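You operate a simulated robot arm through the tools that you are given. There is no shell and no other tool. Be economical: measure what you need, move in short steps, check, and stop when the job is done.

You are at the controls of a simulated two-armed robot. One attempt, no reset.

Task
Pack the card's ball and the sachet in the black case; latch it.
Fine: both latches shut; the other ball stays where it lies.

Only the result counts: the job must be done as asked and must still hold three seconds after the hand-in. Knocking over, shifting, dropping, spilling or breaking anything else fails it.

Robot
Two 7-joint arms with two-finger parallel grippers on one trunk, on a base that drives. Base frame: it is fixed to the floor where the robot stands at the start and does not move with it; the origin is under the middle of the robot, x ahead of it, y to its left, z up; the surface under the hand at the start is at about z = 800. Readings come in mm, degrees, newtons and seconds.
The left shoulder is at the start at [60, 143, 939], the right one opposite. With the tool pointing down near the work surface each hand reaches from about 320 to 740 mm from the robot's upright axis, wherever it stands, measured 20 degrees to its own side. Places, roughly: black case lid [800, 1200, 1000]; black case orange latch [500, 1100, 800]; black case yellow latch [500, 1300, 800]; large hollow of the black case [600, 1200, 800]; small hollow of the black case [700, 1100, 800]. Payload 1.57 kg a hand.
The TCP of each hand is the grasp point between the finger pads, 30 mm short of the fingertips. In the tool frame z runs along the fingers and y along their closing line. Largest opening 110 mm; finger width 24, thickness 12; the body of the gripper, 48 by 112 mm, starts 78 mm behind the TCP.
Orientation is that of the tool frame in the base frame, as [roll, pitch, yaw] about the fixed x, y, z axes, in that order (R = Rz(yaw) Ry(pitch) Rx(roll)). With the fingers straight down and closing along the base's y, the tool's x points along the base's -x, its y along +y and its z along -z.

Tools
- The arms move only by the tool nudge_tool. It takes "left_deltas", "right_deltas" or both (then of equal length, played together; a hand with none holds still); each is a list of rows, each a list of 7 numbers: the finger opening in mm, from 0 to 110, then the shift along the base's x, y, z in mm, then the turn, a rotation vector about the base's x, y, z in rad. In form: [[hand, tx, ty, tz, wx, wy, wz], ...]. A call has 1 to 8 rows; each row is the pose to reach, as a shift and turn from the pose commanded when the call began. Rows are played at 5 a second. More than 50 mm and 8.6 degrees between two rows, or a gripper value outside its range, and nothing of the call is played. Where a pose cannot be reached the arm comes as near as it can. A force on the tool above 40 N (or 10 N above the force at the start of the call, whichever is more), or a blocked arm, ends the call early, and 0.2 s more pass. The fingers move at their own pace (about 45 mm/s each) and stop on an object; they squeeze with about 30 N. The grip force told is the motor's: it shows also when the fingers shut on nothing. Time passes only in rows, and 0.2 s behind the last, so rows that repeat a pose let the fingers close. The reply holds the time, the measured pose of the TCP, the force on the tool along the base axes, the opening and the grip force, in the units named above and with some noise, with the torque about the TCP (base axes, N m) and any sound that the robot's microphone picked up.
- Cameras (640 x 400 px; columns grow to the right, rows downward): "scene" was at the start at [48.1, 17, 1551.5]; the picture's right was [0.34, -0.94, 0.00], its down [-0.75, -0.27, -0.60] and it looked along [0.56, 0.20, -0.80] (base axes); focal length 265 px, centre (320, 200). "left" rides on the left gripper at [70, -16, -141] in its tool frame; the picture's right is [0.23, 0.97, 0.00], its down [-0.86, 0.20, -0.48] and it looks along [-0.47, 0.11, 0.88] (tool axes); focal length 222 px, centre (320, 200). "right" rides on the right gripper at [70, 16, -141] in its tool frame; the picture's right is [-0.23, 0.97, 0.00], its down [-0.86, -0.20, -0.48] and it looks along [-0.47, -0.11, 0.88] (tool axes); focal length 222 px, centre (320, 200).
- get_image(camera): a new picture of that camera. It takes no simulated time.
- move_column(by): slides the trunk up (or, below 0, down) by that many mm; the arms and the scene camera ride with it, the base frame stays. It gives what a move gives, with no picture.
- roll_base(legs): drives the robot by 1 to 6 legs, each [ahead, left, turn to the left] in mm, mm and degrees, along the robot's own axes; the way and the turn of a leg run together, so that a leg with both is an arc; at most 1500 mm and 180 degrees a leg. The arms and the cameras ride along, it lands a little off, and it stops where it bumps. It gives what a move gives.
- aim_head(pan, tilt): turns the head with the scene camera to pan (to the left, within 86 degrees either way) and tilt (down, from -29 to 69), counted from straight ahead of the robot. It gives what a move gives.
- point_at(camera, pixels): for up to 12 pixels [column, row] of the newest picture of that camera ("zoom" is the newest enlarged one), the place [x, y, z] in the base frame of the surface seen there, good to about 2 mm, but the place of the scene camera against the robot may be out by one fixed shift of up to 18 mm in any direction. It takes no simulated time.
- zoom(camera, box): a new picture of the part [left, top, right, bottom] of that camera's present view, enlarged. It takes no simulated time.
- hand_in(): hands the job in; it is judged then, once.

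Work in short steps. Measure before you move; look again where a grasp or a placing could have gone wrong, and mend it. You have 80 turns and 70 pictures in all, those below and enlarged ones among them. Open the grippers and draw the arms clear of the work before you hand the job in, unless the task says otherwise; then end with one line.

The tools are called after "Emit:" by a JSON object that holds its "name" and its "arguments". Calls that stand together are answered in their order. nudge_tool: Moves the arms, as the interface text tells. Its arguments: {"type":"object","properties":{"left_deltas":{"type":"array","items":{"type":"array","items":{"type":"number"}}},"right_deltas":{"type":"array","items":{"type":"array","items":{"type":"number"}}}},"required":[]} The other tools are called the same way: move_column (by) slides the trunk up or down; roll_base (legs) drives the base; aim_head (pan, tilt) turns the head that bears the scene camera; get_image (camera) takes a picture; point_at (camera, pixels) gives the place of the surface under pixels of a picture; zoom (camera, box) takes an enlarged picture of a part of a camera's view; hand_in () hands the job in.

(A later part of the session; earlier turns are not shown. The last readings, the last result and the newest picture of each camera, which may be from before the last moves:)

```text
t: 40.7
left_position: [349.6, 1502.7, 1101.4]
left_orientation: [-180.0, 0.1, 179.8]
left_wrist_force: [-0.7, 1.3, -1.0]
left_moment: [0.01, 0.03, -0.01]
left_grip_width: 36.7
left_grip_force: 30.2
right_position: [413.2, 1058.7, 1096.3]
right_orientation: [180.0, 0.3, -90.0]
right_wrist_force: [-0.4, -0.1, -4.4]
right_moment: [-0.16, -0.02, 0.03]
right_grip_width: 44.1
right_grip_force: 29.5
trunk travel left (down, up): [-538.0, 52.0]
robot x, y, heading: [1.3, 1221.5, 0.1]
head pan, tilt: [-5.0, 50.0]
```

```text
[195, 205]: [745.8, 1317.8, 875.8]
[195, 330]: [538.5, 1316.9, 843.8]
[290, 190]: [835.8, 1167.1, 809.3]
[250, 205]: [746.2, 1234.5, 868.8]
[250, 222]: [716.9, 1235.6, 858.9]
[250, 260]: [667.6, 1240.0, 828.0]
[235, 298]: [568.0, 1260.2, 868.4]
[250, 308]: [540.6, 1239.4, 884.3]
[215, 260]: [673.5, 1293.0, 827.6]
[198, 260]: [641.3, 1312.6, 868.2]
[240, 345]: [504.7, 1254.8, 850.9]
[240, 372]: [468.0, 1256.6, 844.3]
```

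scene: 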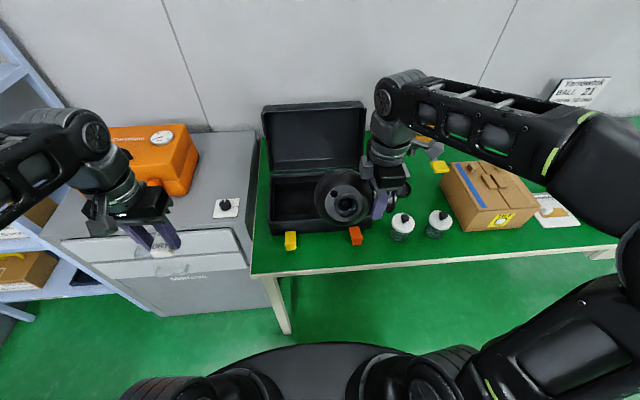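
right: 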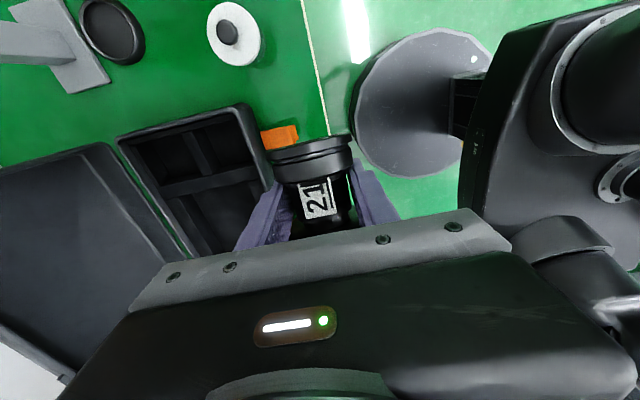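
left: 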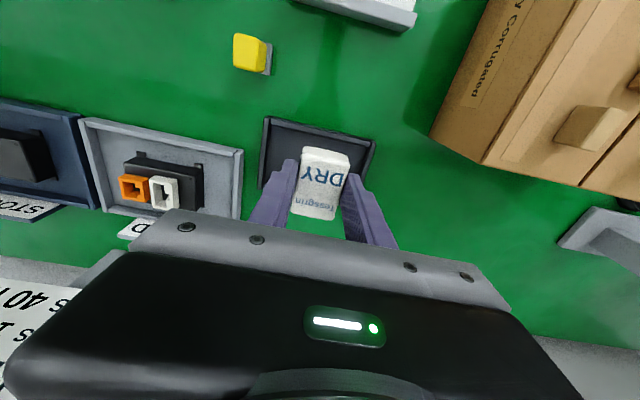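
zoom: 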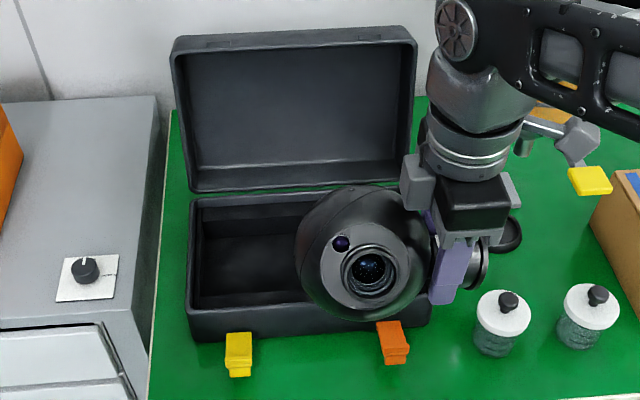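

Floor z 820, foam top 860, rim 874 in hand frame. I bring the left camera over the case for precise hollow edges.

Emit:
{"name": "nudge_tool", "arguments": {"left_deltas": [[0, 40, -15, 5, 0, 0, 0], [0, 80, -30, 10, 0, 0, 0], [0, 120, -45, 15, 0, 0, 0], [0, 160, -60, 20, 0, 0, 0], [0, 200, -75, 25, 0, 0, 0], [0, 240, -90, 30, 0, 0, 0], [0, 275, -110, 30, 0, 0, 0]]}}

Emit:
{"name": "get_image", "arguments": {"camera": "left"}}

```text
t: 42.3
left_position: [545.3, 1453.7, 1101.3]
left_orientation: [179.9, 0.1, 179.8]
left_wrist_force: [0.0, 0.9, -0.3]
left_moment: [-0.03, -0.07, 0.01]
left_grip_width: 36.5
left_grip_force: 30.2
left hand out of reach, approached as far as the arm can: row 4, 5, 6, 7
right_position: [412.6, 1059.5, 1097.3]
right_orientation: [-179.9, 0.2, -89.9]
right_wrist_force: [-0.4, 1.1, -3.6]
right_moment: [-0.17, -0.08, 0.03]
right_grip_width: 43.7
right_grip_force: 30.0
trunk travel left (down, up): [-538.0, 52.0]
robot x, y, heading: [1.3, 1217.8, -0.0]
head pan, tilt: [-5.0, 50.0]
```

```text
35 pictures are left
```

left: 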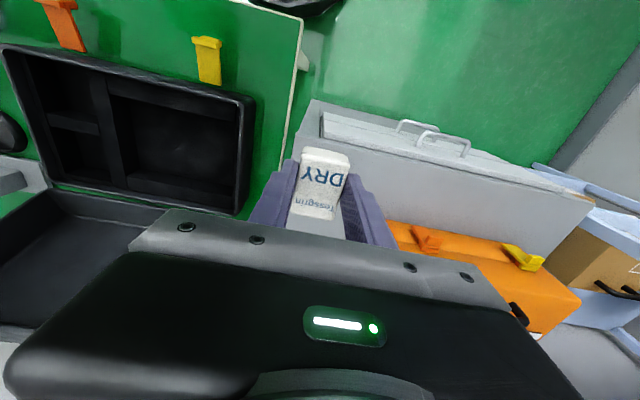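

Emit:
{"name": "zoom", "arguments": {"camera": "left", "box": [0, 30, 270, 215]}}

```text
2.16 times, centred on (135, 122) of left
```

zoom: 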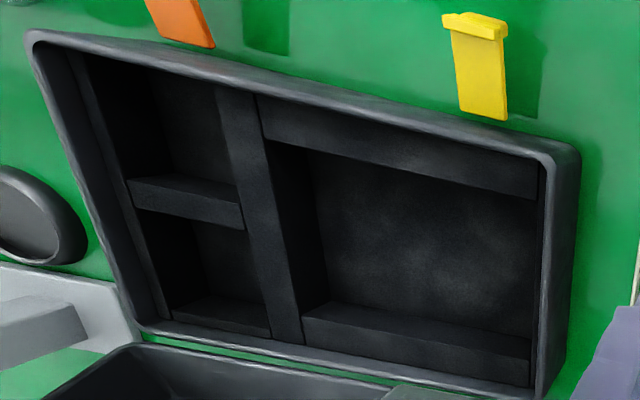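

Emit:
{"name": "point_at", "arguments": {"camera": "zoom", "pixels": [[400, 155], [395, 166], [395, 178], [320, 200], [290, 200], [262, 200], [400, 320], [405, 335], [410, 355], [525, 280], [535, 280], [548, 280]]}}

Emit:
{"name": "point_at", "arguments": {"camera": "zoom", "pixels": [[480, 110], [475, 25], [205, 35], [180, 190], [185, 215], [190, 230], [165, 270], [150, 270], [222, 260], [255, 260], [220, 310], [222, 325]]}}

```text
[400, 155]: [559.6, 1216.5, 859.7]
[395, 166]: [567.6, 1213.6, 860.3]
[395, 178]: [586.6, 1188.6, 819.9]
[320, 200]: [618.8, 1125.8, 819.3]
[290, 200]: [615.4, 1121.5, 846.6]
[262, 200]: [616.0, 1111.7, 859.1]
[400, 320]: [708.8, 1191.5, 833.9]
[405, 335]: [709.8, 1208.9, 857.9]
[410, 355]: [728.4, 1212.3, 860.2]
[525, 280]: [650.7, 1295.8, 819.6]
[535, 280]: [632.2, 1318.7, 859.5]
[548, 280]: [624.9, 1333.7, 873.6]
```

```text
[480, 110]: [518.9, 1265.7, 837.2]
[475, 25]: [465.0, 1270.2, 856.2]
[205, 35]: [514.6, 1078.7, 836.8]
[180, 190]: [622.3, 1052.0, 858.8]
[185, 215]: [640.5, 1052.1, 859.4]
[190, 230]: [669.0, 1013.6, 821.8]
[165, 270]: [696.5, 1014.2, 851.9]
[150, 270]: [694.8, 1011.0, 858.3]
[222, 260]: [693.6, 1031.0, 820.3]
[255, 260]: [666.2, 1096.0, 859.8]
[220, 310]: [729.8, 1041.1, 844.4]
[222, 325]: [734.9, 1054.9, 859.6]
```

Large hollow: x 570–709, y 1122–1312, floor 820; small hollow x 650–730, y 1012–1092. Ball target TCP (637,1168,857). I retract the left hand and drive 80 ahead, 60 left.

Emit:
{"name": "nudge_tool", "arguments": {"left_deltas": [[0, -40, 10, 0, 0, 0, 0], [0, -80, 20, 0, 0, 0, 0], [0, -120, 30, 0, 0, 0, 0], [0, -160, 40, 0, 0, 0, 0]]}}

Emit:
{"name": "roll_base", "arguments": {"legs": [[80, 50, 0]]}}

```text
t: 43.3
left_position: [385.2, 1494.1, 1100.9]
left_orientation: [-179.9, 0.1, 179.8]
left_wrist_force: [-1.0, 0.4, -0.2]
left_moment: [0.01, -0.02, 0.04]
left_grip_width: 36.6
left_grip_force: 29.6
right_position: [413.5, 1057.4, 1096.7]
right_orientation: [-180.0, 0.2, -90.0]
right_wrist_force: [-0.3, 0.5, -3.8]
right_moment: [-0.13, 0.0, 0.02]
right_grip_width: 43.9
right_grip_force: 30.4
trunk travel left (down, up): [-538.0, 52.0]
robot x, y, heading: [1.9, 1221.0, -0.1]
head pan, tilt: [-5.0, 50.0]
```

```text
t: 44.4
left_position: [468.4, 1543.5, 1099.7]
left_orientation: [179.9, 0.0, 179.9]
left_wrist_force: [0.2, 0.4, -1.0]
left_moment: [-0.02, -0.01, -0.02]
left_grip_width: 36.5
left_grip_force: 30.1
right_position: [495.3, 1108.3, 1095.2]
right_orientation: [179.9, 0.2, -89.9]
right_wrist_force: [0.9, 0.8, -5.6]
right_moment: [-0.18, 0.02, -0.02]
right_grip_width: 43.8
right_grip_force: 30.1
trunk travel left (down, up): [-538.0, 52.0]
robot x, y, heading: [78.4, 1274.1, -0.2]
head pan, tilt: [-5.0, 50.0]
```

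Move the ball over the hollow at TCP z 960.

Emit:
{"name": "nudge_tool", "arguments": {"right_deltas": [[0, 22, 9, -20, 0, 0, 0], [0, 48, 19, -40, 0, 0, 0], [0, 72, 29, -60, 0, 0, 0], [0, 96, 40, -80, 0, 0, 0], [0, 120, 50, -100, 0, 0, 0], [0, 142, 60, -120, 0, 0, 0], [0, 142, 60, -135, 0, 0, 0]]}}

Emit:
{"name": "get_image", "arguments": {"camera": "scene"}}

Emit:
{"name": "get_image", "arguments": {"camera": "right"}}

```text
t: 46.0
left_position: [468.0, 1542.4, 1100.5]
left_orientation: [179.9, 0.0, 179.9]
left_wrist_force: [0.5, 0.2, 0.0]
left_moment: [-0.01, -0.01, 0.01]
left_grip_width: 36.7
left_grip_force: 30.1
right_position: [637.2, 1168.1, 961.6]
right_orientation: [-180.0, 0.3, -90.1]
right_wrist_force: [-0.3, -0.5, -4.2]
right_moment: [-0.16, -0.06, -0.01]
right_grip_width: 43.6
right_grip_force: 30.1
trunk travel left (down, up): [-538.0, 52.0]
robot x, y, heading: [84.5, 1268.1, 0.1]
head pan, tilt: [-5.0, 50.0]
```

```text
33 pictures are left
```

scene: 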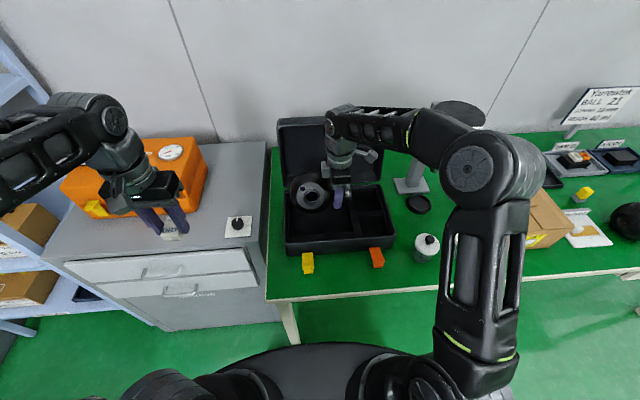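

```text
32 pictures are left
```

right: 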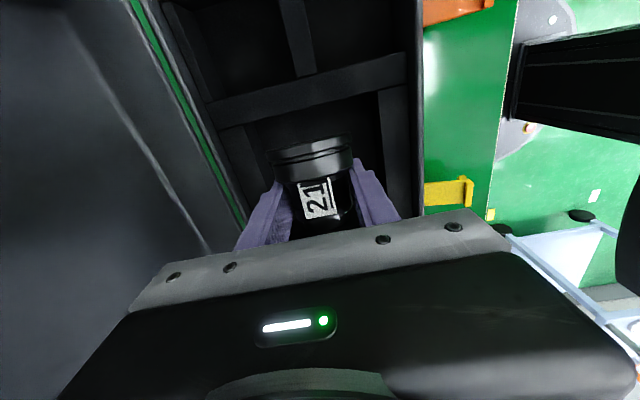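

Well aligned over the hollow. Descend slowly toward 859.

Emit:
{"name": "nudge_tool", "arguments": {"right_deltas": [[0, 0, 0, -25, 0, 0, 0], [0, 0, 0, -50, 0, 0, 0], [0, 0, 0, -70, 0, 0, 0], [0, 0, 0, -85, 0, 0, 0], [0, 0, 0, -95, 0, 0, 0], [0, 0, 0, -102, 0, 0, 0], [0, 0, 0, -102, 0, 0, 0]]}}

Emit:
{"name": "get_image", "arguments": {"camera": "right"}}

Emit:
{"name": "zoom", "arguments": {"camera": "scene", "box": [250, 100, 430, 280]}}

```text
t: 47.6
left_position: [465.4, 1543.5, 1101.2]
left_orientation: [180.0, 0.0, 179.9]
left_wrist_force: [-0.8, 0.1, -0.1]
left_moment: [0.0, 0.03, 0.02]
left_grip_width: 36.6
left_grip_force: 29.5
right_position: [635.8, 1167.9, 861.8]
right_orientation: [-179.8, 0.2, -90.1]
right_wrist_force: [-2.0, -2.0, 7.4]
right_moment: [0.89, 0.06, 0.17]
right_grip_width: 44.1
right_grip_force: 29.8
trunk travel left (down, up): [-538.0, 52.0]
robot x, y, heading: [77.0, 1272.1, 0.1]
head pan, tilt: [-5.0, 50.0]
```

```text
31 pictures are left
```

right: 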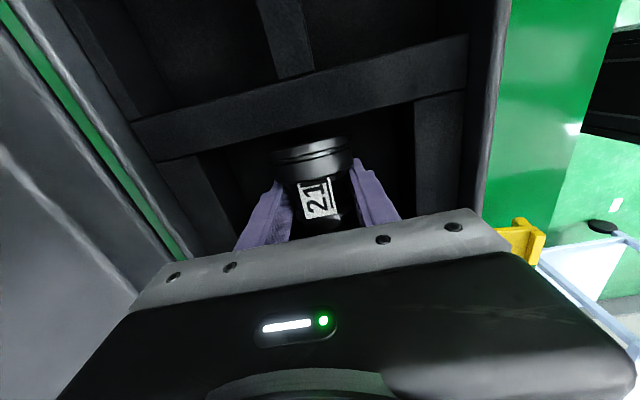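

```text
2.22 times, centred on (340, 190) of scene
```

zoom: 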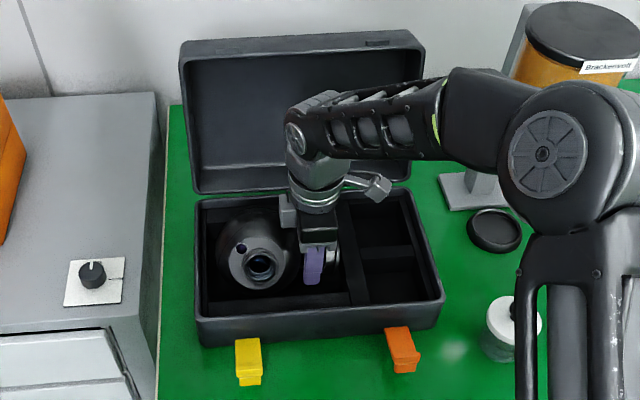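

Ball rests on the floor (7 N upward). Open to 64 and lift off.

Emit:
{"name": "nudge_tool", "arguments": {"right_deltas": [[50, 0, 0, 0, 0, 0, 0], [64, 0, 0, 0, 0, 0, 0], [64, 0, 0, 0, 0, 0, 0], [64, 0, 0, 20, 0, 0, 0], [64, 0, 0, 50, 0, 0, 0], [64, 0, 0, 90, 0, 0, 0], [64, 0, 0, 130, 0, 0, 0], [64, -20, 0, 170, 0, 0, 0]]}}

Emit:
{"name": "get_image", "arguments": {"camera": "right"}}

Emit:
{"name": "zoom", "arguments": {"camera": "scene", "box": [250, 100, 430, 280]}}

```text
t: 49.4
left_position: [465.7, 1543.3, 1100.8]
left_orientation: [-180.0, 0.1, 179.9]
left_wrist_force: [0.1, -0.2, 0.0]
left_moment: [-0.03, -0.02, -0.01]
left_grip_width: 36.6
left_grip_force: 30.0
right_position: [616.2, 1168.6, 1030.3]
right_orientation: [180.0, 0.3, -90.0]
right_wrist_force: [-0.5, -0.5, 0.1]
right_moment: [-0.03, 0.0, 0.0]
right_grip_width: 63.9
right_grip_force: 0.0
trunk travel left (down, up): [-538.0, 52.0]
robot x, y, heading: [86.7, 1270.3, 0.1]
head pan, tilt: [-5.0, 50.0]
```

```text
29 pictures are left
```

right: 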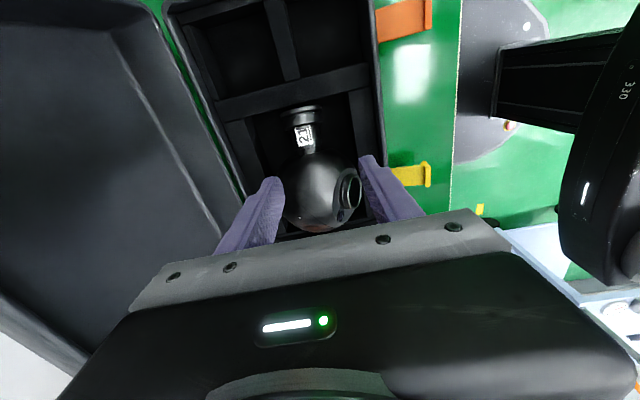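

```text
2.22 times, centred on (340, 190) of scene
```

zoom: 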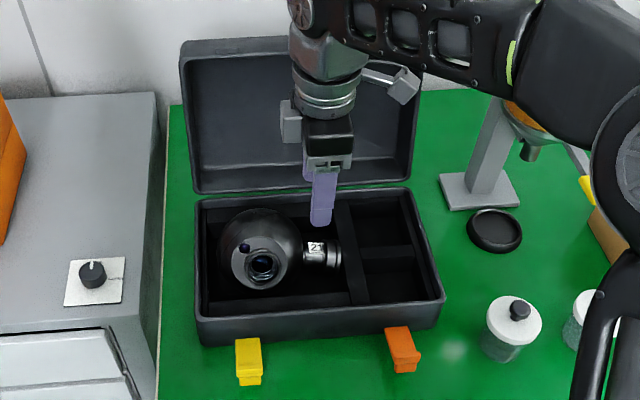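

Ball lies in the large hollow. I check its seat heights.

Emit:
{"name": "point_at", "arguments": {"camera": "right", "pixels": [[312, 180], [300, 190], [325, 195], [303, 114], [304, 135], [290, 195], [315, 165]]}}

```text
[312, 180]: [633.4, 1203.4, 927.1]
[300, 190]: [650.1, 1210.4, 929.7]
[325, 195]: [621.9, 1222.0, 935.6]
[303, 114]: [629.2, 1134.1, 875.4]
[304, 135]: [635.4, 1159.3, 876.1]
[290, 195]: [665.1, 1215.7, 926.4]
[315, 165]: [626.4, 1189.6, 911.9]
```

Seated (neck top 876 = floor ≈819). Retract the right hand back, then drive right 420 for the sachet.

Emit:
{"name": "nudge_tool", "arguments": {"right_deltas": [[64, -40, -10, 20, 0, 0, 0], [64, -80, -20, 40, 0, 0, 0], [64, -120, -35, 60, 0, 0, 0], [64, -160, -50, 70, 0, 0, 0], [64, -190, -70, 70, 0, 0, 0]]}}

Emit:
{"name": "roll_base", "arguments": {"legs": [[0, -420, 0]]}}

Emit:
{"name": "get_image", "arguments": {"camera": "left"}}

```text
t: 50.6
left_position: [467.1, 1542.6, 1099.6]
left_orientation: [-179.9, -0.1, 179.8]
left_wrist_force: [0.6, 0.2, -0.4]
left_moment: [-0.04, -0.01, 0.01]
left_grip_width: 36.9
left_grip_force: 30.3
right_position: [424.1, 1096.1, 1099.7]
right_orientation: [179.9, 0.3, -89.8]
right_wrist_force: [-0.1, -0.4, 0.3]
right_moment: [0.02, -0.01, -0.02]
right_grip_width: 64.0
right_grip_force: 0.0
trunk travel left (down, up): [-538.0, 52.0]
robot x, y, heading: [80.6, 1271.2, -0.1]
head pan, tilt: [-5.0, 50.0]
```

```text
t: 53.2
left_position: [465.1, 1111.6, 1100.8]
left_orientation: [-180.0, 0.0, 179.6]
left_wrist_force: [-0.8, 0.3, 0.7]
left_moment: [0.0, 0.0, 0.03]
left_grip_width: 36.7
left_grip_force: 29.4
right_position: [422.3, 666.2, 1099.4]
right_orientation: [-180.0, 0.3, -90.2]
right_wrist_force: [0.1, 0.1, -1.1]
right_moment: [0.01, -0.01, 0.02]
right_grip_width: 64.1
right_grip_force: 0.0
trunk travel left (down, up): [-538.0, 52.0]
robot x, y, heading: [76.9, 840.7, -0.5]
head pan, tilt: [-5.0, 50.0]
```

```text
27 pictures are left
```

left: 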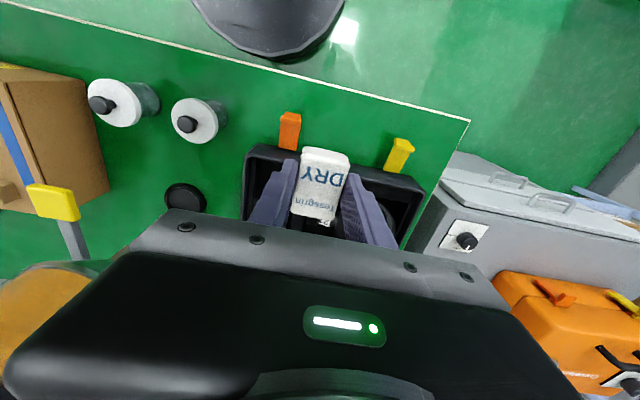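

Sachet target TCP (688,1051,858). Move over at z 930 first.

Emit:
{"name": "nudge_tool", "arguments": {"left_deltas": [[0, 38, -10, -20, 0, 0, 0], [0, 76, -20, -45, 0, 0, 0], [0, 114, -30, -70, 0, 0, 0], [0, 152, -40, -95, 0, 0, 0], [0, 190, -50, -120, 0, 0, 0], [0, 223, -60, -150, 0, 0, 0], [0, 223, -60, -170, 0, 0, 0], [0, 223, -60, -170, 0, 0, 0]]}}

Emit:
{"name": "get_image", "arguments": {"camera": "left"}}

```text
t: 55.0
left_position: [689.6, 1052.1, 930.0]
left_orientation: [180.0, 0.1, 179.6]
left_wrist_force: [-0.2, 0.2, 0.1]
left_moment: [0.03, 0.0, 0.03]
left_grip_width: 36.7
left_grip_force: 29.8
right_position: [422.8, 667.4, 1100.1]
right_orientation: [180.0, 0.3, -90.2]
right_wrist_force: [-0.4, 0.0, 0.2]
right_moment: [0.01, 0.02, 0.0]
right_grip_width: 64.0
right_grip_force: 0.0
trunk travel left (down, up): [-538.0, 52.0]
robot x, y, heading: [81.4, 842.8, -0.5]
head pan, tilt: [-5.0, 50.0]
```

```text
26 pictures are left
```

left: 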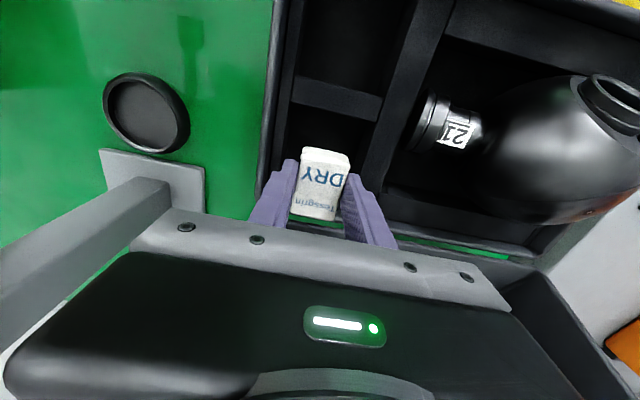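

Refine hollow edges from this close view: divider (370–395,130), cross-divider (335,95–115), right wall (285,130).

Emit:
{"name": "point_at", "arguments": {"camera": "left", "pixels": [[368, 160], [378, 125], [385, 125], [400, 125], [335, 88], [335, 97], [335, 108], [288, 120], [284, 120], [294, 125], [279, 120], [350, 135]]}}

```text
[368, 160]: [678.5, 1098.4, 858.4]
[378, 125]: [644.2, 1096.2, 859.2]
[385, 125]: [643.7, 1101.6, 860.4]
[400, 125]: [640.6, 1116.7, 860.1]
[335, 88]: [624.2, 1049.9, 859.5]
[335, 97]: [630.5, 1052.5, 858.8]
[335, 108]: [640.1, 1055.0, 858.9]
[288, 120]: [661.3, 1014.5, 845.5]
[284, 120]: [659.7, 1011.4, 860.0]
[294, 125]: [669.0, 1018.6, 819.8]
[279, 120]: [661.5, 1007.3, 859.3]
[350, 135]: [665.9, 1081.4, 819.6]
```

Hollow y 1013–1096, x ~645–732; aligned. Descend and release gently.

Emit:
{"name": "nudge_tool", "arguments": {"left_deltas": [[0, 0, 3, -20, 0, 0, 0], [0, 0, 3, -40, 0, 0, 0], [0, 0, 3, -58, 0, 0, 0], [0, 0, 3, -68, 0, 0, 0], [0, 0, 3, -71, 0, 0, 0], [0, 0, 3, -71, 0, 0, 0]]}}

Emit:
{"name": "nudge_tool", "arguments": {"left_deltas": [[46, 0, 0, 0, 0, 0, 0], [48, 0, 0, 0, 0, 0, 0], [48, 0, 0, 15, 0, 0, 0], [48, 0, 0, 40, 0, 0, 0], [48, 0, 0, 80, 0, 0, 0], [48, -10, 0, 120, 0, 0, 0]]}}

Emit:
{"name": "get_image", "arguments": {"camera": "left"}}

```text
t: 56.4
left_position: [688.9, 1054.8, 858.9]
left_orientation: [179.9, -0.1, 179.6]
left_wrist_force: [0.5, -0.1, -1.0]
left_moment: [0.01, -0.04, -0.01]
left_grip_width: 36.6
left_grip_force: 29.3
right_position: [423.6, 665.8, 1100.2]
right_orientation: [-180.0, 0.3, -90.2]
right_wrist_force: [1.2, 0.4, -1.0]
right_moment: [0.03, -0.02, -0.02]
right_grip_width: 64.0
right_grip_force: 0.0
trunk travel left (down, up): [-538.0, 52.0]
robot x, y, heading: [81.0, 841.6, -0.2]
head pan, tilt: [-5.0, 50.0]
```

```text
t: 57.8
left_position: [678.1, 1055.4, 980.7]
left_orientation: [-180.0, 0.0, 179.6]
left_wrist_force: [-0.5, 0.7, -0.5]
left_moment: [0.01, 0.01, 0.02]
left_grip_width: 48.2
left_grip_force: 0.0
right_position: [422.8, 667.2, 1100.4]
right_orientation: [180.0, 0.3, -90.3]
right_wrist_force: [-0.1, -0.6, 0.2]
right_moment: [0.02, -0.01, -0.02]
right_grip_width: 64.0
right_grip_force: 0.1
trunk travel left (down, up): [-538.0, 52.0]
robot x, y, heading: [79.2, 843.6, -0.3]
head pan, tilt: [-5.0, 50.0]
```

```text
25 pictures are left
```

left: 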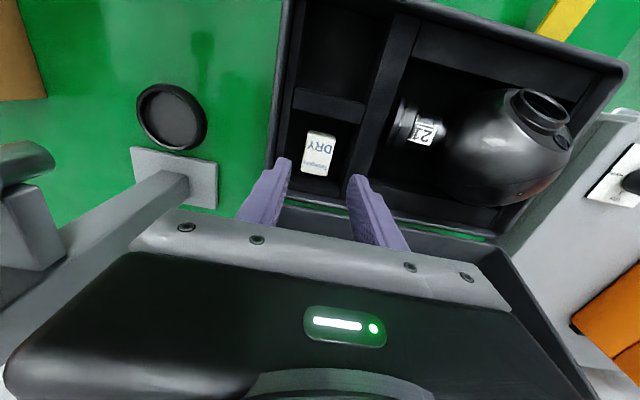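

Sachet is in the small hollow at (315,155). Now the lid: retract the left hand high, and drive to about (10,1120) so the left hand can pinch the lid's left side wall.

Emit:
{"name": "nudge_tool", "arguments": {"left_deltas": [[60, -20, 0, 35, 0, 0, 0], [60, -50, 0, 70, 0, 0, 0], [60, -90, 0, 95, 0, 0, 0], [60, -135, 0, 110, 0, 0, 0], [60, -180, 0, 110, 0, 0, 0], [60, -210, 0, 110, 0, 0, 0]]}}

Emit:
{"name": "roll_base", "arguments": {"legs": [[-70, 290, 0.3]]}}

Emit:
{"name": "aim_head", "arguments": {"pan": 5, "tilt": 40}}

Emit:
{"name": "get_image", "arguments": {"camera": "scene"}}

Emit:
{"name": "get_image", "arguments": {"camera": "left"}}

```text
t: 59.2
left_position: [469.1, 1056.3, 1088.7]
left_orientation: [-180.0, 0.0, 179.6]
left_wrist_force: [-0.6, -0.4, -0.3]
left_moment: [-0.02, 0.02, 0.01]
left_grip_width: 60.0
left_grip_force: 0.1
right_position: [423.1, 667.3, 1100.7]
right_orientation: [179.9, 0.3, -90.2]
right_wrist_force: [0.1, 0.2, -0.2]
right_moment: [0.0, -0.01, 0.0]
right_grip_width: 64.0
right_grip_force: 0.1
trunk travel left (down, up): [-538.0, 52.0]
robot x, y, heading: [78.1, 842.2, -0.5]
head pan, tilt: [-5.0, 50.0]
```

```text
t: 61.2
left_position: [400.5, 1343.4, 1088.3]
left_orientation: [-180.0, 0.0, -179.9]
left_wrist_force: [-0.7, 0.6, -0.1]
left_moment: [-0.05, -0.01, 0.01]
left_grip_width: 60.1
left_grip_force: 0.1
right_position: [356.2, 954.0, 1100.8]
right_orientation: [-179.9, 0.1, -89.8]
right_wrist_force: [-0.1, 0.1, -0.5]
right_moment: [-0.04, 0.04, -0.02]
right_grip_width: 64.0
right_grip_force: 0.0
trunk travel left (down, up): [-538.0, 52.0]
robot x, y, heading: [10.8, 1122.2, -0.1]
head pan, tilt: [-5.0, 50.0]
```

```text
t: 62.0
left_position: [401.2, 1342.8, 1088.6]
left_orientation: [-179.9, 0.0, 179.9]
left_wrist_force: [-0.2, -0.3, 0.2]
left_moment: [0.01, 0.01, 0.01]
left_grip_width: 60.1
left_grip_force: 0.1
right_position: [354.9, 953.6, 1099.3]
right_orientation: [180.0, 0.3, -89.8]
right_wrist_force: [-0.5, -0.1, -0.6]
right_moment: [-0.02, 0.0, 0.0]
right_grip_width: 63.9
right_grip_force: 0.2
trunk travel left (down, up): [-538.0, 52.0]
robot x, y, heading: [13.9, 1124.7, 0.0]
head pan, tilt: [5.0, 40.0]
```

```text
24 pictures are left
```

scene: 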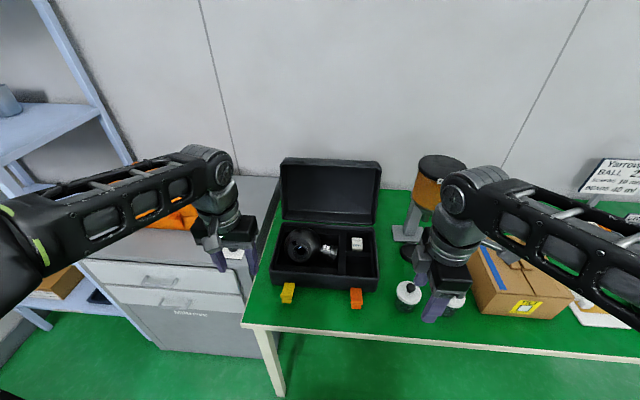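

```text
23 pictures are left
```

left: 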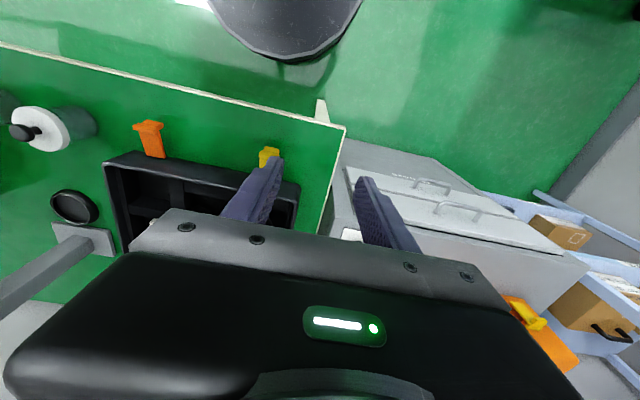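

Now zoom on the open lid and measure its corners and wall edges.

Emit:
{"name": "zoom", "arguments": {"camera": "scene", "box": [255, 140, 400, 310]}}

```text
2.35 times, centred on (328, 225) of scene
```

zoom: 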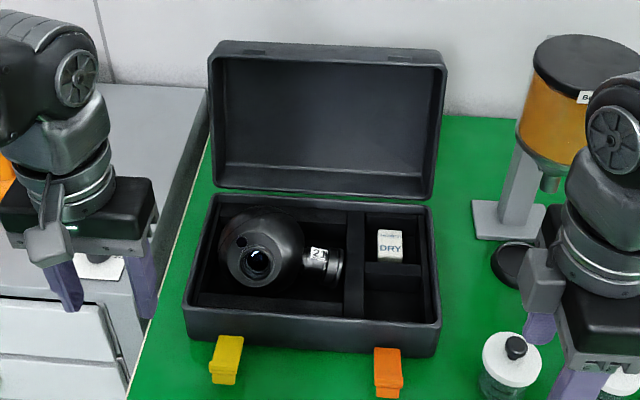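

Emit:
{"name": "point_at", "arguments": {"camera": "zoom", "pixels": [[215, 50], [212, 60], [223, 62], [214, 110], [217, 180], [330, 47], [330, 56], [330, 120], [330, 164], [330, 175], [330, 190], [436, 190]]}}

Emit:
{"name": "point_at", "arguments": {"camera": "zoom", "pixels": [[213, 75], [217, 75], [222, 100], [228, 110], [440, 80], [435, 80], [223, 205], [250, 235], [390, 240], [225, 350], [390, 355], [320, 330]]}}

```text
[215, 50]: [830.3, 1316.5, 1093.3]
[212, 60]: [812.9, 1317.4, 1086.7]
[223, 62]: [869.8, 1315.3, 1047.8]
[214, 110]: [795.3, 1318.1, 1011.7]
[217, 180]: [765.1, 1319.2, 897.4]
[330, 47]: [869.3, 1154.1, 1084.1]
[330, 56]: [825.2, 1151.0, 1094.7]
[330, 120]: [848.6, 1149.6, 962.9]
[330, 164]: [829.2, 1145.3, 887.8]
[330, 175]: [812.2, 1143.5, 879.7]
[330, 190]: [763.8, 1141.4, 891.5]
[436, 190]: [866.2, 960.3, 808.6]
```

```text
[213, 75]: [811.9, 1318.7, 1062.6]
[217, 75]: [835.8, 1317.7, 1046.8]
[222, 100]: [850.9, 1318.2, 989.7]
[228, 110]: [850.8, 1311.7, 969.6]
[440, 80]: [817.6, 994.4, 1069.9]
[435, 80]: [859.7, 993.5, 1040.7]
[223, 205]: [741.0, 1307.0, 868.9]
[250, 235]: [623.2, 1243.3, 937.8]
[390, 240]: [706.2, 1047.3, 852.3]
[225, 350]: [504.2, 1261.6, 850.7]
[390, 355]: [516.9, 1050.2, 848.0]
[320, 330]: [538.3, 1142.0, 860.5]
```

Lid leans ~17° back, rim at z≈1094 top, left wall outer y≈1318 (scene frame). I pitch the left hand to horizontal (pointing +x) while moving to x≈550, z≈1030.

Emit:
{"name": "nudge_tool", "arguments": {"left_deltas": [[60, 15, 0, -5, 0, -0.14, 0], [60, 30, 0, -10, 0, -0.28, 0], [60, 45, 0, -15, 0, -0.42, 0], [60, 60, 0, -20, 0, -0.56, 0], [60, 75, 0, -25, 0, -0.7, 0], [60, 90, 0, -30, 0, -0.84, 0], [60, 105, 0, -35, 0, -0.98, 0], [60, 120, 0, -40, 0, -1.12, 0]]}}

Emit:
{"name": "nudge_tool", "arguments": {"left_deltas": [[60, 10, 0, -5, 0, -0.14, 0], [60, 20, 0, -10, 0, -0.28, 0], [60, 30, 0, -15, 0, -0.42, 0], [60, 40, 0, -20, 0, -0.451, 0], [60, 40, 0, -20, 0, -0.451, 0]]}}

Emit:
{"name": "get_image", "arguments": {"camera": "left"}}

```text
t: 63.8
left_position: [534.7, 1346.9, 1047.0]
left_orientation: [-178.2, 63.5, -177.3]
left_wrist_force: [1.5, -1.3, 1.2]
left_moment: [0.09, 0.13, 0.09]
left_grip_width: 59.8
left_grip_force: 0.1
left hand out of reach, approached as far as the arm can: row 7, 8
right_position: [359.2, 954.4, 1099.6]
right_orientation: [179.8, 0.2, -89.8]
right_wrist_force: [0.2, -0.1, 0.2]
right_moment: [0.04, 0.03, 0.0]
right_grip_width: 63.7
right_grip_force: 0.0
trunk travel left (down, up): [-538.0, 52.0]
robot x, y, heading: [7.4, 1118.6, 0.0]
head pan, tilt: [5.0, 40.0]
```

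```text
t: 65.0
left_position: [560.0, 1259.3, 1050.1]
left_orientation: [-82.8, 90.0, -82.0]
left_wrist_force: [-1.0, 0.0, 0.2]
left_moment: [-0.01, -0.02, -0.01]
left_grip_width: 59.6
left_grip_force: 0.1
left hand out of reach, approached as far as the arm can: row 1, 2, 3, 4, 5
right_position: [354.7, 955.1, 1100.9]
right_orientation: [-179.9, 0.2, -89.7]
right_wrist_force: [0.0, 0.4, 0.7]
right_moment: [0.0, -0.03, -0.02]
right_grip_width: 64.0
right_grip_force: 0.1
trunk travel left (down, up): [-538.0, 52.0]
robot x, y, heading: [8.4, 1121.6, 0.3]
head pan, tilt: [5.0, 40.0]
```

```text
21 pictures are left
```

left: 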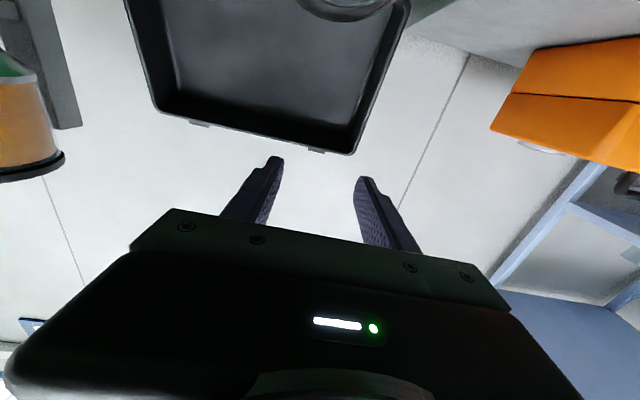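

Hand is horizontal (it slid to y 1259 for reach). The lid appears inverted at top; measure its left wall (385,90) and roof edge.

Emit:
{"name": "zoom", "arguments": {"camera": "left", "box": [110, 0, 430, 170]}}

Emit:
{"name": "point_at", "arguments": {"camera": "left", "pixels": [[365, 125], [377, 97], [388, 65], [398, 35], [405, 10], [384, 65], [370, 65], [250, 128], [250, 134], [355, 145], [335, 100], [250, 60]]}}

```text
2.00 times, centred on (270, 85) of left
```

zoom: 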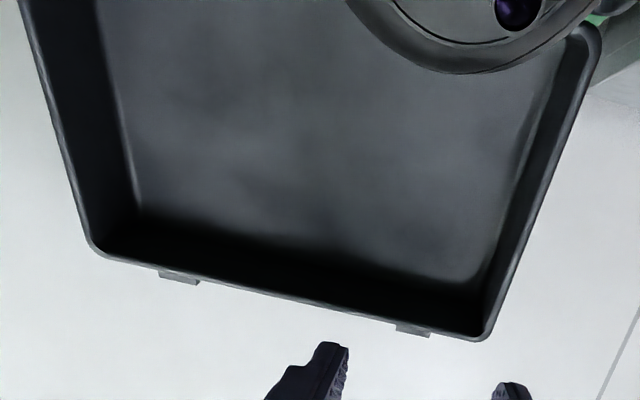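

```text
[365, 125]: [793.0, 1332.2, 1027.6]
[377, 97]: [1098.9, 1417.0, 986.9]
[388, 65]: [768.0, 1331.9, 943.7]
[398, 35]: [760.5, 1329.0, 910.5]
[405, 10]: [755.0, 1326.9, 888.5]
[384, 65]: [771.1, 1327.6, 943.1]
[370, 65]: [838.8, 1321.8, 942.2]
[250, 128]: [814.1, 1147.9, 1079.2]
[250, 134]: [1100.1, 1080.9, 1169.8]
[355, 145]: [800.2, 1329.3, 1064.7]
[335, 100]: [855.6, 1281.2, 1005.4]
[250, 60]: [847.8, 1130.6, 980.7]
```

Left wall: outer y 1332, inner ~1325; rim x≈787 at z 1010. Drive left 70 so the hand lines up with the wall at y≈1329.

Emit:
{"name": "roll_base", "arguments": {"legs": [[0, 75, 0]]}}

```text
t: 66.0
left_position: [562.1, 1332.6, 1050.2]
left_orientation: [-168.4, 89.9, -167.7]
left_wrist_force: [-0.1, 0.2, 0.2]
left_moment: [-0.01, -0.05, -0.09]
left_grip_width: 60.2
left_grip_force: 0.1
right_position: [355.9, 1029.7, 1099.7]
right_orientation: [180.0, 0.2, -89.9]
right_wrist_force: [0.9, 0.5, -0.5]
right_moment: [-0.08, 0.01, -0.03]
right_grip_width: 63.8
right_grip_force: 0.1
trunk travel left (down, up): [-538.0, 52.0]
robot x, y, heading: [11.8, 1202.3, -0.0]
head pan, tilt: [5.0, 40.0]
```

Approach to x≈740, z≈1012 with fingers straddling the wall line.

Emit:
{"name": "nudge_tool", "arguments": {"left_deltas": [[60, 40, -3, -10, 0, 0, 0], [60, 80, -3, -20, 0, 0, 0], [60, 120, -3, -30, 0, 0, 0], [60, 160, -3, -38, 0, 0, 0], [60, 178, -3, -38, 0, 0, 0], [60, 178, -3, -38, 0, 0, 0]]}}

Emit:
{"name": "get_image", "arguments": {"camera": "left"}}

```text
t: 67.4
left_position: [740.7, 1312.5, 1013.1]
left_orientation: [144.9, 89.7, 146.6]
left_wrist_force: [0.6, 1.3, -0.1]
left_moment: [-0.01, 0.0, -0.03]
left_grip_width: 60.3
left_grip_force: 0.1
left hand out of reach, approached as far as the arm can: row 1, 2, 3, 4, 5, 6
right_position: [354.7, 1028.0, 1099.4]
right_orientation: [-179.9, 0.3, -89.8]
right_wrist_force: [-0.7, -0.4, 0.7]
right_moment: [-0.02, 0.04, 0.0]
right_grip_width: 64.0
right_grip_force: 0.0
trunk travel left (down, up): [-538.0, 52.0]
robot x, y, heading: [10.3, 1199.6, 0.2]
head pan, tilt: [5.0, 40.0]
```

```text
19 pictures are left
```

left: 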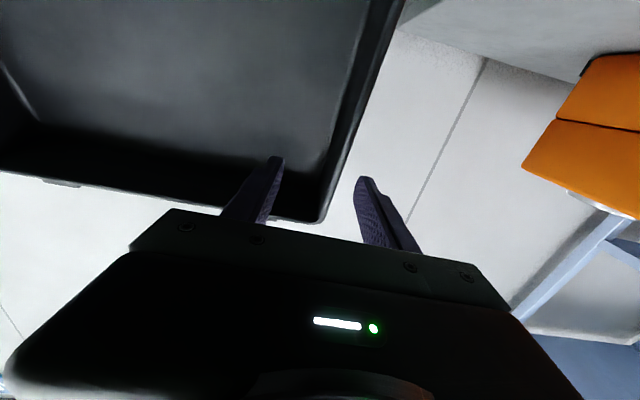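

Reach limited the hand to y 1312; the wall passes between the fingers. I nudge the base left 18 and go in.

Emit:
{"name": "roll_base", "arguments": {"legs": [[0, 22, 0]]}}

Emit:
{"name": "nudge_tool", "arguments": {"left_deltas": [[60, 20, 0, 0, 0, 0, 0], [60, 40, 0, 0, 0, 0, 0], [60, 54, 0, 0, 0, 0, 0], [60, 54, 0, 0, 0, 0, 0]]}}

Emit:
{"name": "get_image", "arguments": {"camera": "left"}}

```text
t: 68.2
left_position: [739.5, 1336.1, 1013.3]
left_orientation: [156.8, 89.7, 158.5]
left_wrist_force: [0.4, 0.8, -1.2]
left_moment: [0.01, -0.05, -0.06]
left_grip_width: 60.2
left_grip_force: 0.1
right_position: [356.1, 1051.4, 1100.6]
right_orientation: [-180.0, 0.2, -89.8]
right_wrist_force: [0.0, 0.6, 0.1]
right_moment: [-0.03, 0.0, -0.05]
right_grip_width: 63.9
right_grip_force: 0.0
trunk travel left (down, up): [-538.0, 52.0]
robot x, y, heading: [12.0, 1225.4, -0.2]
head pan, tilt: [5.0, 40.0]
```

```text
t: 69.2
left_position: [793.3, 1332.6, 1011.8]
left_orientation: [145.5, 89.7, 147.2]
left_wrist_force: [-0.1, -0.5, -0.1]
left_moment: [0.03, 0.01, 0.04]
left_grip_width: 59.9
left_grip_force: 0.0
right_position: [356.3, 1051.1, 1099.3]
right_orientation: [-179.9, 0.3, -89.7]
right_wrist_force: [-0.6, 0.2, -0.9]
right_moment: [0.0, 0.01, 0.02]
right_grip_width: 64.1
right_grip_force: 0.0
trunk travel left (down, up): [-538.0, 52.0]
robot x, y, heading: [13.9, 1221.1, -0.1]
head pan, tilt: [5.0, 40.0]
```

```text
18 pictures are left
```

left: 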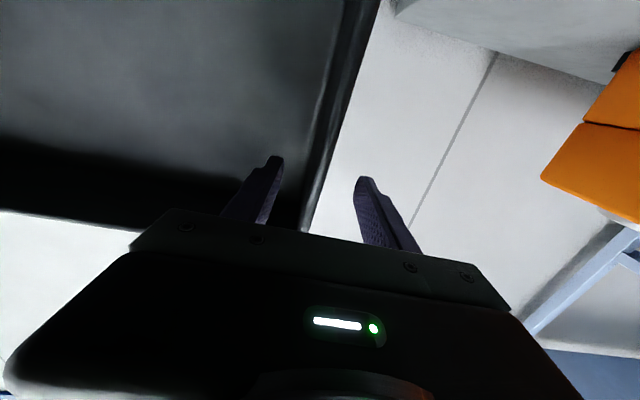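

Wall is between the fingers. Shift −3 in y and close.

Emit:
{"name": "nudge_tool", "arguments": {"left_deltas": [[60, 0, -3, 0, 0, 0, 0], [20, 0, -3, 0, 0, 0, 0], [0, 0, -3, 0, 0, 0, 0], [0, 0, -3, 0, 0, 0, 0], [0, 0, -3, 0, 0, 0, 0], [0, 0, -3, 0, 0, 0, 0]]}}

```text
t: 70.6
left_position: [793.4, 1330.1, 1012.8]
left_orientation: [137.9, 89.8, 139.5]
left_wrist_force: [0.1, -2.2, 1.3]
left_moment: [0.03, 0.03, -1.03]
left_grip_width: 8.9
left_grip_force: 26.9
right_position: [355.6, 1051.0, 1099.5]
right_orientation: [180.0, 0.3, -89.7]
right_wrist_force: [0.1, -0.6, 0.4]
right_moment: [0.01, 0.0, -0.01]
right_grip_width: 64.0
right_grip_force: 0.0
trunk travel left (down, up): [-538.0, 52.0]
robot x, y, heading: [13.2, 1223.0, -0.1]
head pan, tilt: [5.0, 40.0]
```

Wall pinched (8.9 mm). Pull along an arc about the hinge (745,872), to vertical first.

Emit:
{"name": "nudge_tool", "arguments": {"left_deltas": [[0, -11, 0, 3, 0, 0, 0], [0, -22, 0, 5.7, 0, 0, 0], [0, -35, 0, 7.4, 0, 0, 0], [0, -48, 0, 8, 0, 0, 0], [0, -61, 0, 7.4, 0, 0, 0], [0, -74, 0, 5.7, 0, 0, 0]]}}

Emit:
{"name": "get_image", "arguments": {"camera": "scene"}}

```text
t: 72.0
left_position: [720.2, 1330.8, 1018.3]
left_orientation: [105.5, 89.9, 107.3]
left_wrist_force: [6.0, 0.7, 10.8]
left_moment: [-0.26, -0.97, -0.84]
left_grip_width: 8.5
left_grip_force: 27.6
right_position: [355.6, 1051.0, 1099.6]
right_orientation: [-179.9, 0.3, -89.9]
right_wrist_force: [-0.9, -0.3, 0.5]
right_moment: [0.03, 0.02, 0.0]
right_grip_width: 64.2
right_grip_force: 0.0
trunk travel left (down, up): [-538.0, 52.0]
robot x, y, heading: [12.3, 1223.5, 0.0]
head pan, tilt: [5.0, 40.0]
```

```text
17 pictures are left
```

scene: 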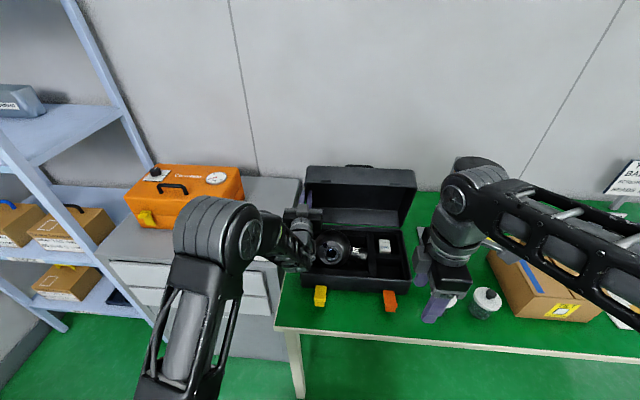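

Lid follows past vertical. Continue down the arc to about 40° above closed.

Emit:
{"name": "nudge_tool", "arguments": {"left_deltas": [[0, -13, 0, -3, 0, 0, 0], [0, -25, 0, -7, 0, 0, 0], [0, -37, 0, -12, 0, 0, 0], [0, -48.6, 0, -18, 0, 0, 0], [0, -60, 0, -25, 0, 0, 0], [0, -70, 0, -33, 0, 0, 0], [0, -79, 0, -42, 0, 0, 0], [0, -88, 0, -51, 0, 0, 0]]}}

Emit:
{"name": "zoom", "arguments": {"camera": "scene", "box": [240, 130, 440, 320]}}

```text
t: 73.8
left_position: [632.2, 1328.4, 967.4]
left_orientation: [151.4, 89.4, 153.1]
left_wrist_force: [4.9, -5.4, 5.6]
left_moment: [-0.51, -0.93, -0.87]
left_grip_width: 8.4
left_grip_force: 26.7
right_position: [356.5, 1049.8, 1099.6]
right_orientation: [180.0, 0.3, -89.8]
right_wrist_force: [0.6, 0.0, -0.5]
right_moment: [-0.02, -0.06, 0.0]
right_grip_width: 64.1
right_grip_force: 0.1
trunk travel left (down, up): [-538.0, 52.0]
robot x, y, heading: [14.2, 1223.8, -0.2]
head pan, tilt: [5.0, 40.0]
```

```text
2.11 times, centred on (340, 225) of scene
```

zoom: 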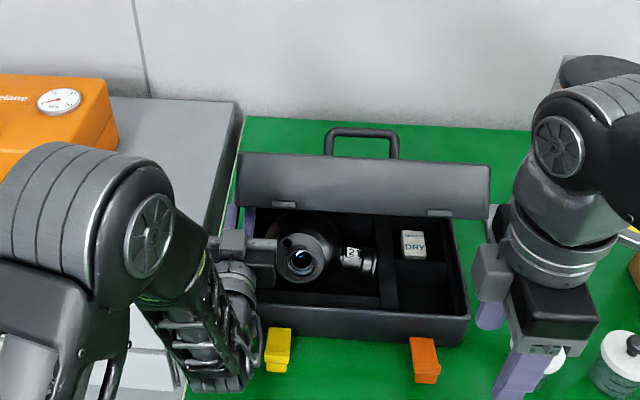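

Lid is ~45° open, held. Continue lower to ~24° above closed.

Emit:
{"name": "nudge_tool", "arguments": {"left_deltas": [[0, -8, 0, -10, 0, 0, 0], [0, -14, 0, -19, 0, 0, 0], [0, -19, 0, -28, 0, 0, 0], [0, -22, 0, -35, 0, 0, 0], [0, -22, 0, -35, 0, 0, 0]]}}

Emit:
{"name": "zoom", "arguments": {"camera": "scene", "box": [240, 130, 440, 320]}}

```text
t: 75.0
left_position: [634.5, 1330.5, 955.9]
left_orientation: [158.6, 89.1, 160.8]
left_wrist_force: [-23.2, 20.1, 9.7]
left_moment: [-0.64, 0.18, -0.52]
left_grip_width: 8.7
left_grip_force: 27.5
left hand out of reach, approached as far as the arm can: row 1, 2, 3, 4, 5
right_position: [354.1, 1053.6, 1101.2]
right_orientation: [-179.9, 0.1, -89.7]
right_wrist_force: [0.4, 0.1, 0.2]
right_moment: [0.01, -0.02, 0.0]
right_grip_width: 64.0
right_grip_force: 0.1
trunk travel left (down, up): [-538.0, 52.0]
robot x, y, heading: [14.0, 1223.2, 0.4]
head pan, tilt: [5.0, 40.0]
```

```text
2.11 times, centred on (340, 225) of scene
```

zoom: 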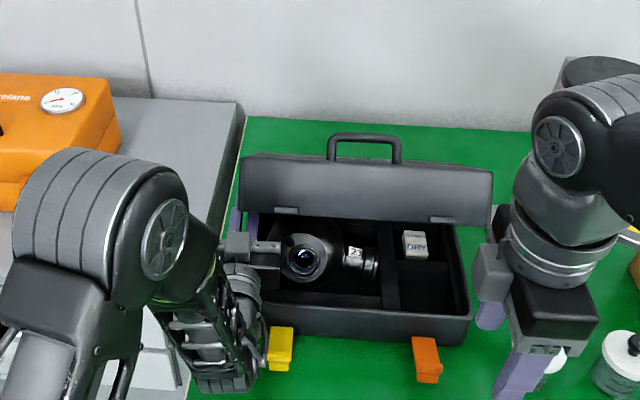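

The arm is at its limit here; the lid nearly rests on the gripper. I open the fingers, letting the lid settle on the hand, then lower the trunk 25.

Emit:
{"name": "nudge_tool", "arguments": {"left_deltas": [[20, 0, 0, 0, 0, 0, 0], [36, 0, 0, 0, 0, 0, 0], [40, 0, 0, 0, 0, 0, 0], [40, 0, 0, 0, 0, 0, 0]]}}

Emit:
{"name": "zoom", "arguments": {"camera": "scene", "box": [240, 130, 440, 320]}}

```text
t: 76.0
left_position: [638.4, 1322.8, 956.6]
left_orientation: [157.3, 89.2, 158.9]
left_wrist_force: [0.2, 0.6, -0.4]
left_moment: [0.02, 0.0, -0.01]
left_grip_width: 39.9
left_grip_force: 0.0
right_position: [356.4, 1051.2, 1099.9]
right_orientation: [-180.0, 0.3, -89.9]
right_wrist_force: [0.0, 0.6, -0.4]
right_moment: [-0.01, -0.01, -0.03]
right_grip_width: 64.0
right_grip_force: 0.1
trunk travel left (down, up): [-538.0, 52.0]
robot x, y, heading: [13.3, 1221.5, 0.0]
head pan, tilt: [5.0, 40.0]
```

```text
2.11 times, centred on (340, 225) of scene
```

zoom: 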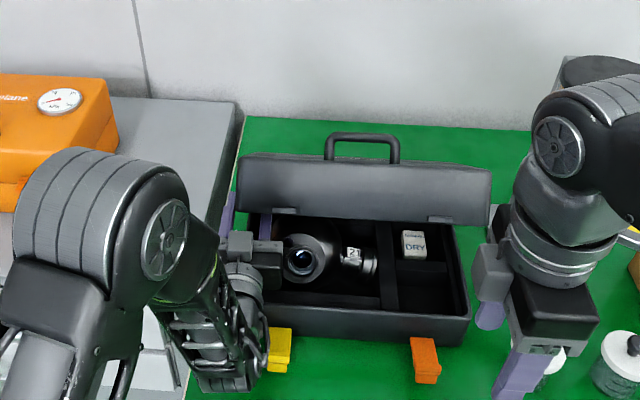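

The hinge holds by friction and the lid stays put. Withdraw the left hand by backing the base 160.

Emit:
{"name": "roll_base", "arguments": {"legs": [[-160, 0, 0]]}}

Emit:
{"name": "nudge_tool", "arguments": {"left_deltas": [[40, 0, 0, 20, 0, 0.14, 0], [40, 0, 0, 40, 0, 0.28, 0], [40, 0, 0, 60, 0, 0.42, 0], [40, 0, 0, 80, 0, 0.56, 0], [40, 0, 0, 100, 0, 0.7, 0], [40, 0, 0, 110, 0, 0.84, 0], [40, 0, 0, 120, 0, 0.98, 0], [40, 0, 0, 130, 0, 1.12, 0]]}}

Emit:
{"name": "nudge_tool", "arguments": {"left_deltas": [[40, 0, 20, 0, 0, 0.14, 0], [40, 0, 40, 0, 0, 0.28, 0], [40, 0, 60, 0, 0, 0.42, 0], [40, 0, 80, 0, 0, 0.451, 0]], "right_deltas": [[0, 0, 0, 0, 0, 0, 0], [0, 0, 0, 0, 0, 0, 0], [0, 0, 0, 0, 0, 0, 0], [0, 0, 0, 0, 0, 0, 0]]}}

Emit:
{"name": "get_image", "arguments": {"camera": "scene"}}

```text
t: 77.4
left_position: [475.3, 1323.0, 957.8]
left_orientation: [154.5, 89.4, 156.3]
left_wrist_force: [0.0, -0.4, 0.4]
left_moment: [0.02, 0.0, 0.03]
left_grip_width: 39.8
left_grip_force: 0.0
right_position: [193.0, 1051.2, 1099.8]
right_orientation: [-180.0, 0.4, -89.8]
right_wrist_force: [-0.9, 0.6, -1.0]
right_moment: [-0.02, -0.04, 0.01]
right_grip_width: 64.1
right_grip_force: 0.0
trunk travel left (down, up): [-538.0, 52.0]
robot x, y, heading: [-147.6, 1222.9, 0.2]
head pan, tilt: [5.0, 40.0]
```

```text
t: 79.2
left_position: [478.2, 1321.6, 1086.5]
left_orientation: [178.2, 25.1, 179.7]
left_wrist_force: [0.0, 0.1, 0.6]
left_moment: [-0.01, 0.03, 0.0]
left_grip_width: 40.0
left_grip_force: 0.2
right_position: [195.6, 1049.9, 1100.0]
right_orientation: [179.9, 0.3, -89.8]
right_wrist_force: [0.6, 1.0, 0.6]
right_moment: [-0.02, -0.01, 0.0]
right_grip_width: 64.2
right_grip_force: 0.1
trunk travel left (down, up): [-538.0, 52.0]
robot x, y, heading: [-147.7, 1222.7, -0.1]
head pan, tilt: [5.0, 40.0]
```

```text
t: 80.2
left_position: [475.7, 1371.8, 1078.7]
left_orientation: [178.3, 5.9, 179.9]
left_wrist_force: [-0.4, 0.1, -1.0]
left_moment: [0.01, 0.03, 0.0]
left_grip_width: 40.0
left_grip_force: 0.1
left hand out of reach, approached as far as the arm can: row 3, 4
right_position: [195.4, 1050.6, 1099.1]
right_orientation: [-180.0, 0.2, -89.8]
right_wrist_force: [1.5, -0.6, 0.1]
right_moment: [0.03, 0.03, -0.01]
right_grip_width: 0.2
right_grip_force: 13.4
trunk travel left (down, up): [-538.0, 52.0]
robot x, y, heading: [-150.8, 1220.4, -0.2]
head pan, tilt: [5.0, 40.0]
```

```text
13 pictures are left
```

scene: 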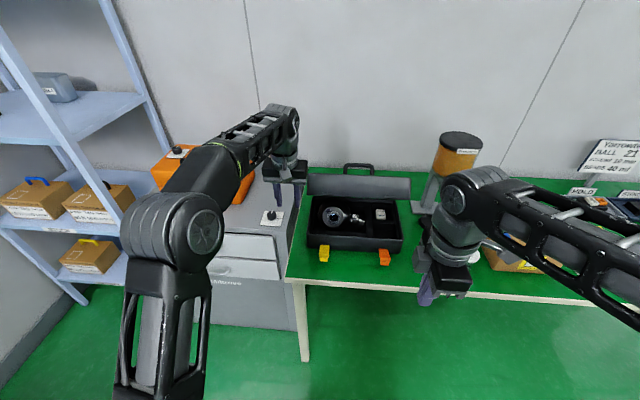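

Lid stays half-open. I tidy the left hand (back, up, closed), then drive forward to about (10,1195).

Emit:
{"name": "nudge_tool", "arguments": {"left_deltas": [[0, -25, -20, 20, 0, 0.05, 0], [0, -50, -40, 40, 0, 0.103, 0], [0, -75, -60, 55, 0, 0.103, 0], [0, -90, -80, 60, 0, 0.103, 0]]}}

Emit:
{"name": "roll_base", "arguments": {"legs": [[160, -25, 0]]}}

```text
t: 81.2
left_position: [410.6, 1336.7, 1098.6]
left_orientation: [178.0, 1.5, -180.0]
left_wrist_force: [-0.2, 0.0, 0.6]
left_moment: [-0.01, 0.0, -0.02]
left_grip_width: 0.0
left_grip_force: 21.2
left hand out of reach, approached as far as the arm can: row 1, 2, 3, 4
right_position: [194.8, 1050.5, 1099.4]
right_orientation: [180.0, 0.2, -89.8]
right_wrist_force: [-0.4, 0.7, 0.2]
right_moment: [-0.04, -0.06, 0.03]
right_grip_width: 0.0
right_grip_force: 21.1
trunk travel left (down, up): [-538.0, 52.0]
robot x, y, heading: [-154.0, 1221.4, 0.0]
head pan, tilt: [5.0, 40.0]
```

```text
t: 82.6
left_position: [572.4, 1309.3, 1096.6]
left_orientation: [178.1, 1.4, 179.9]
left_wrist_force: [0.8, -0.1, -1.4]
left_moment: [0.01, 0.01, 0.0]
left_grip_width: 0.0
left_grip_force: 20.9
right_position: [355.4, 1025.0, 1099.4]
right_orientation: [180.0, 0.4, -89.9]
right_wrist_force: [0.0, 1.7, 0.6]
right_moment: [0.02, 0.02, 0.0]
right_grip_width: 0.1
right_grip_force: 21.4
trunk travel left (down, up): [-538.0, 52.0]
robot x, y, heading: [8.8, 1197.6, 0.1]
head pan, tilt: [5.0, 40.0]
```

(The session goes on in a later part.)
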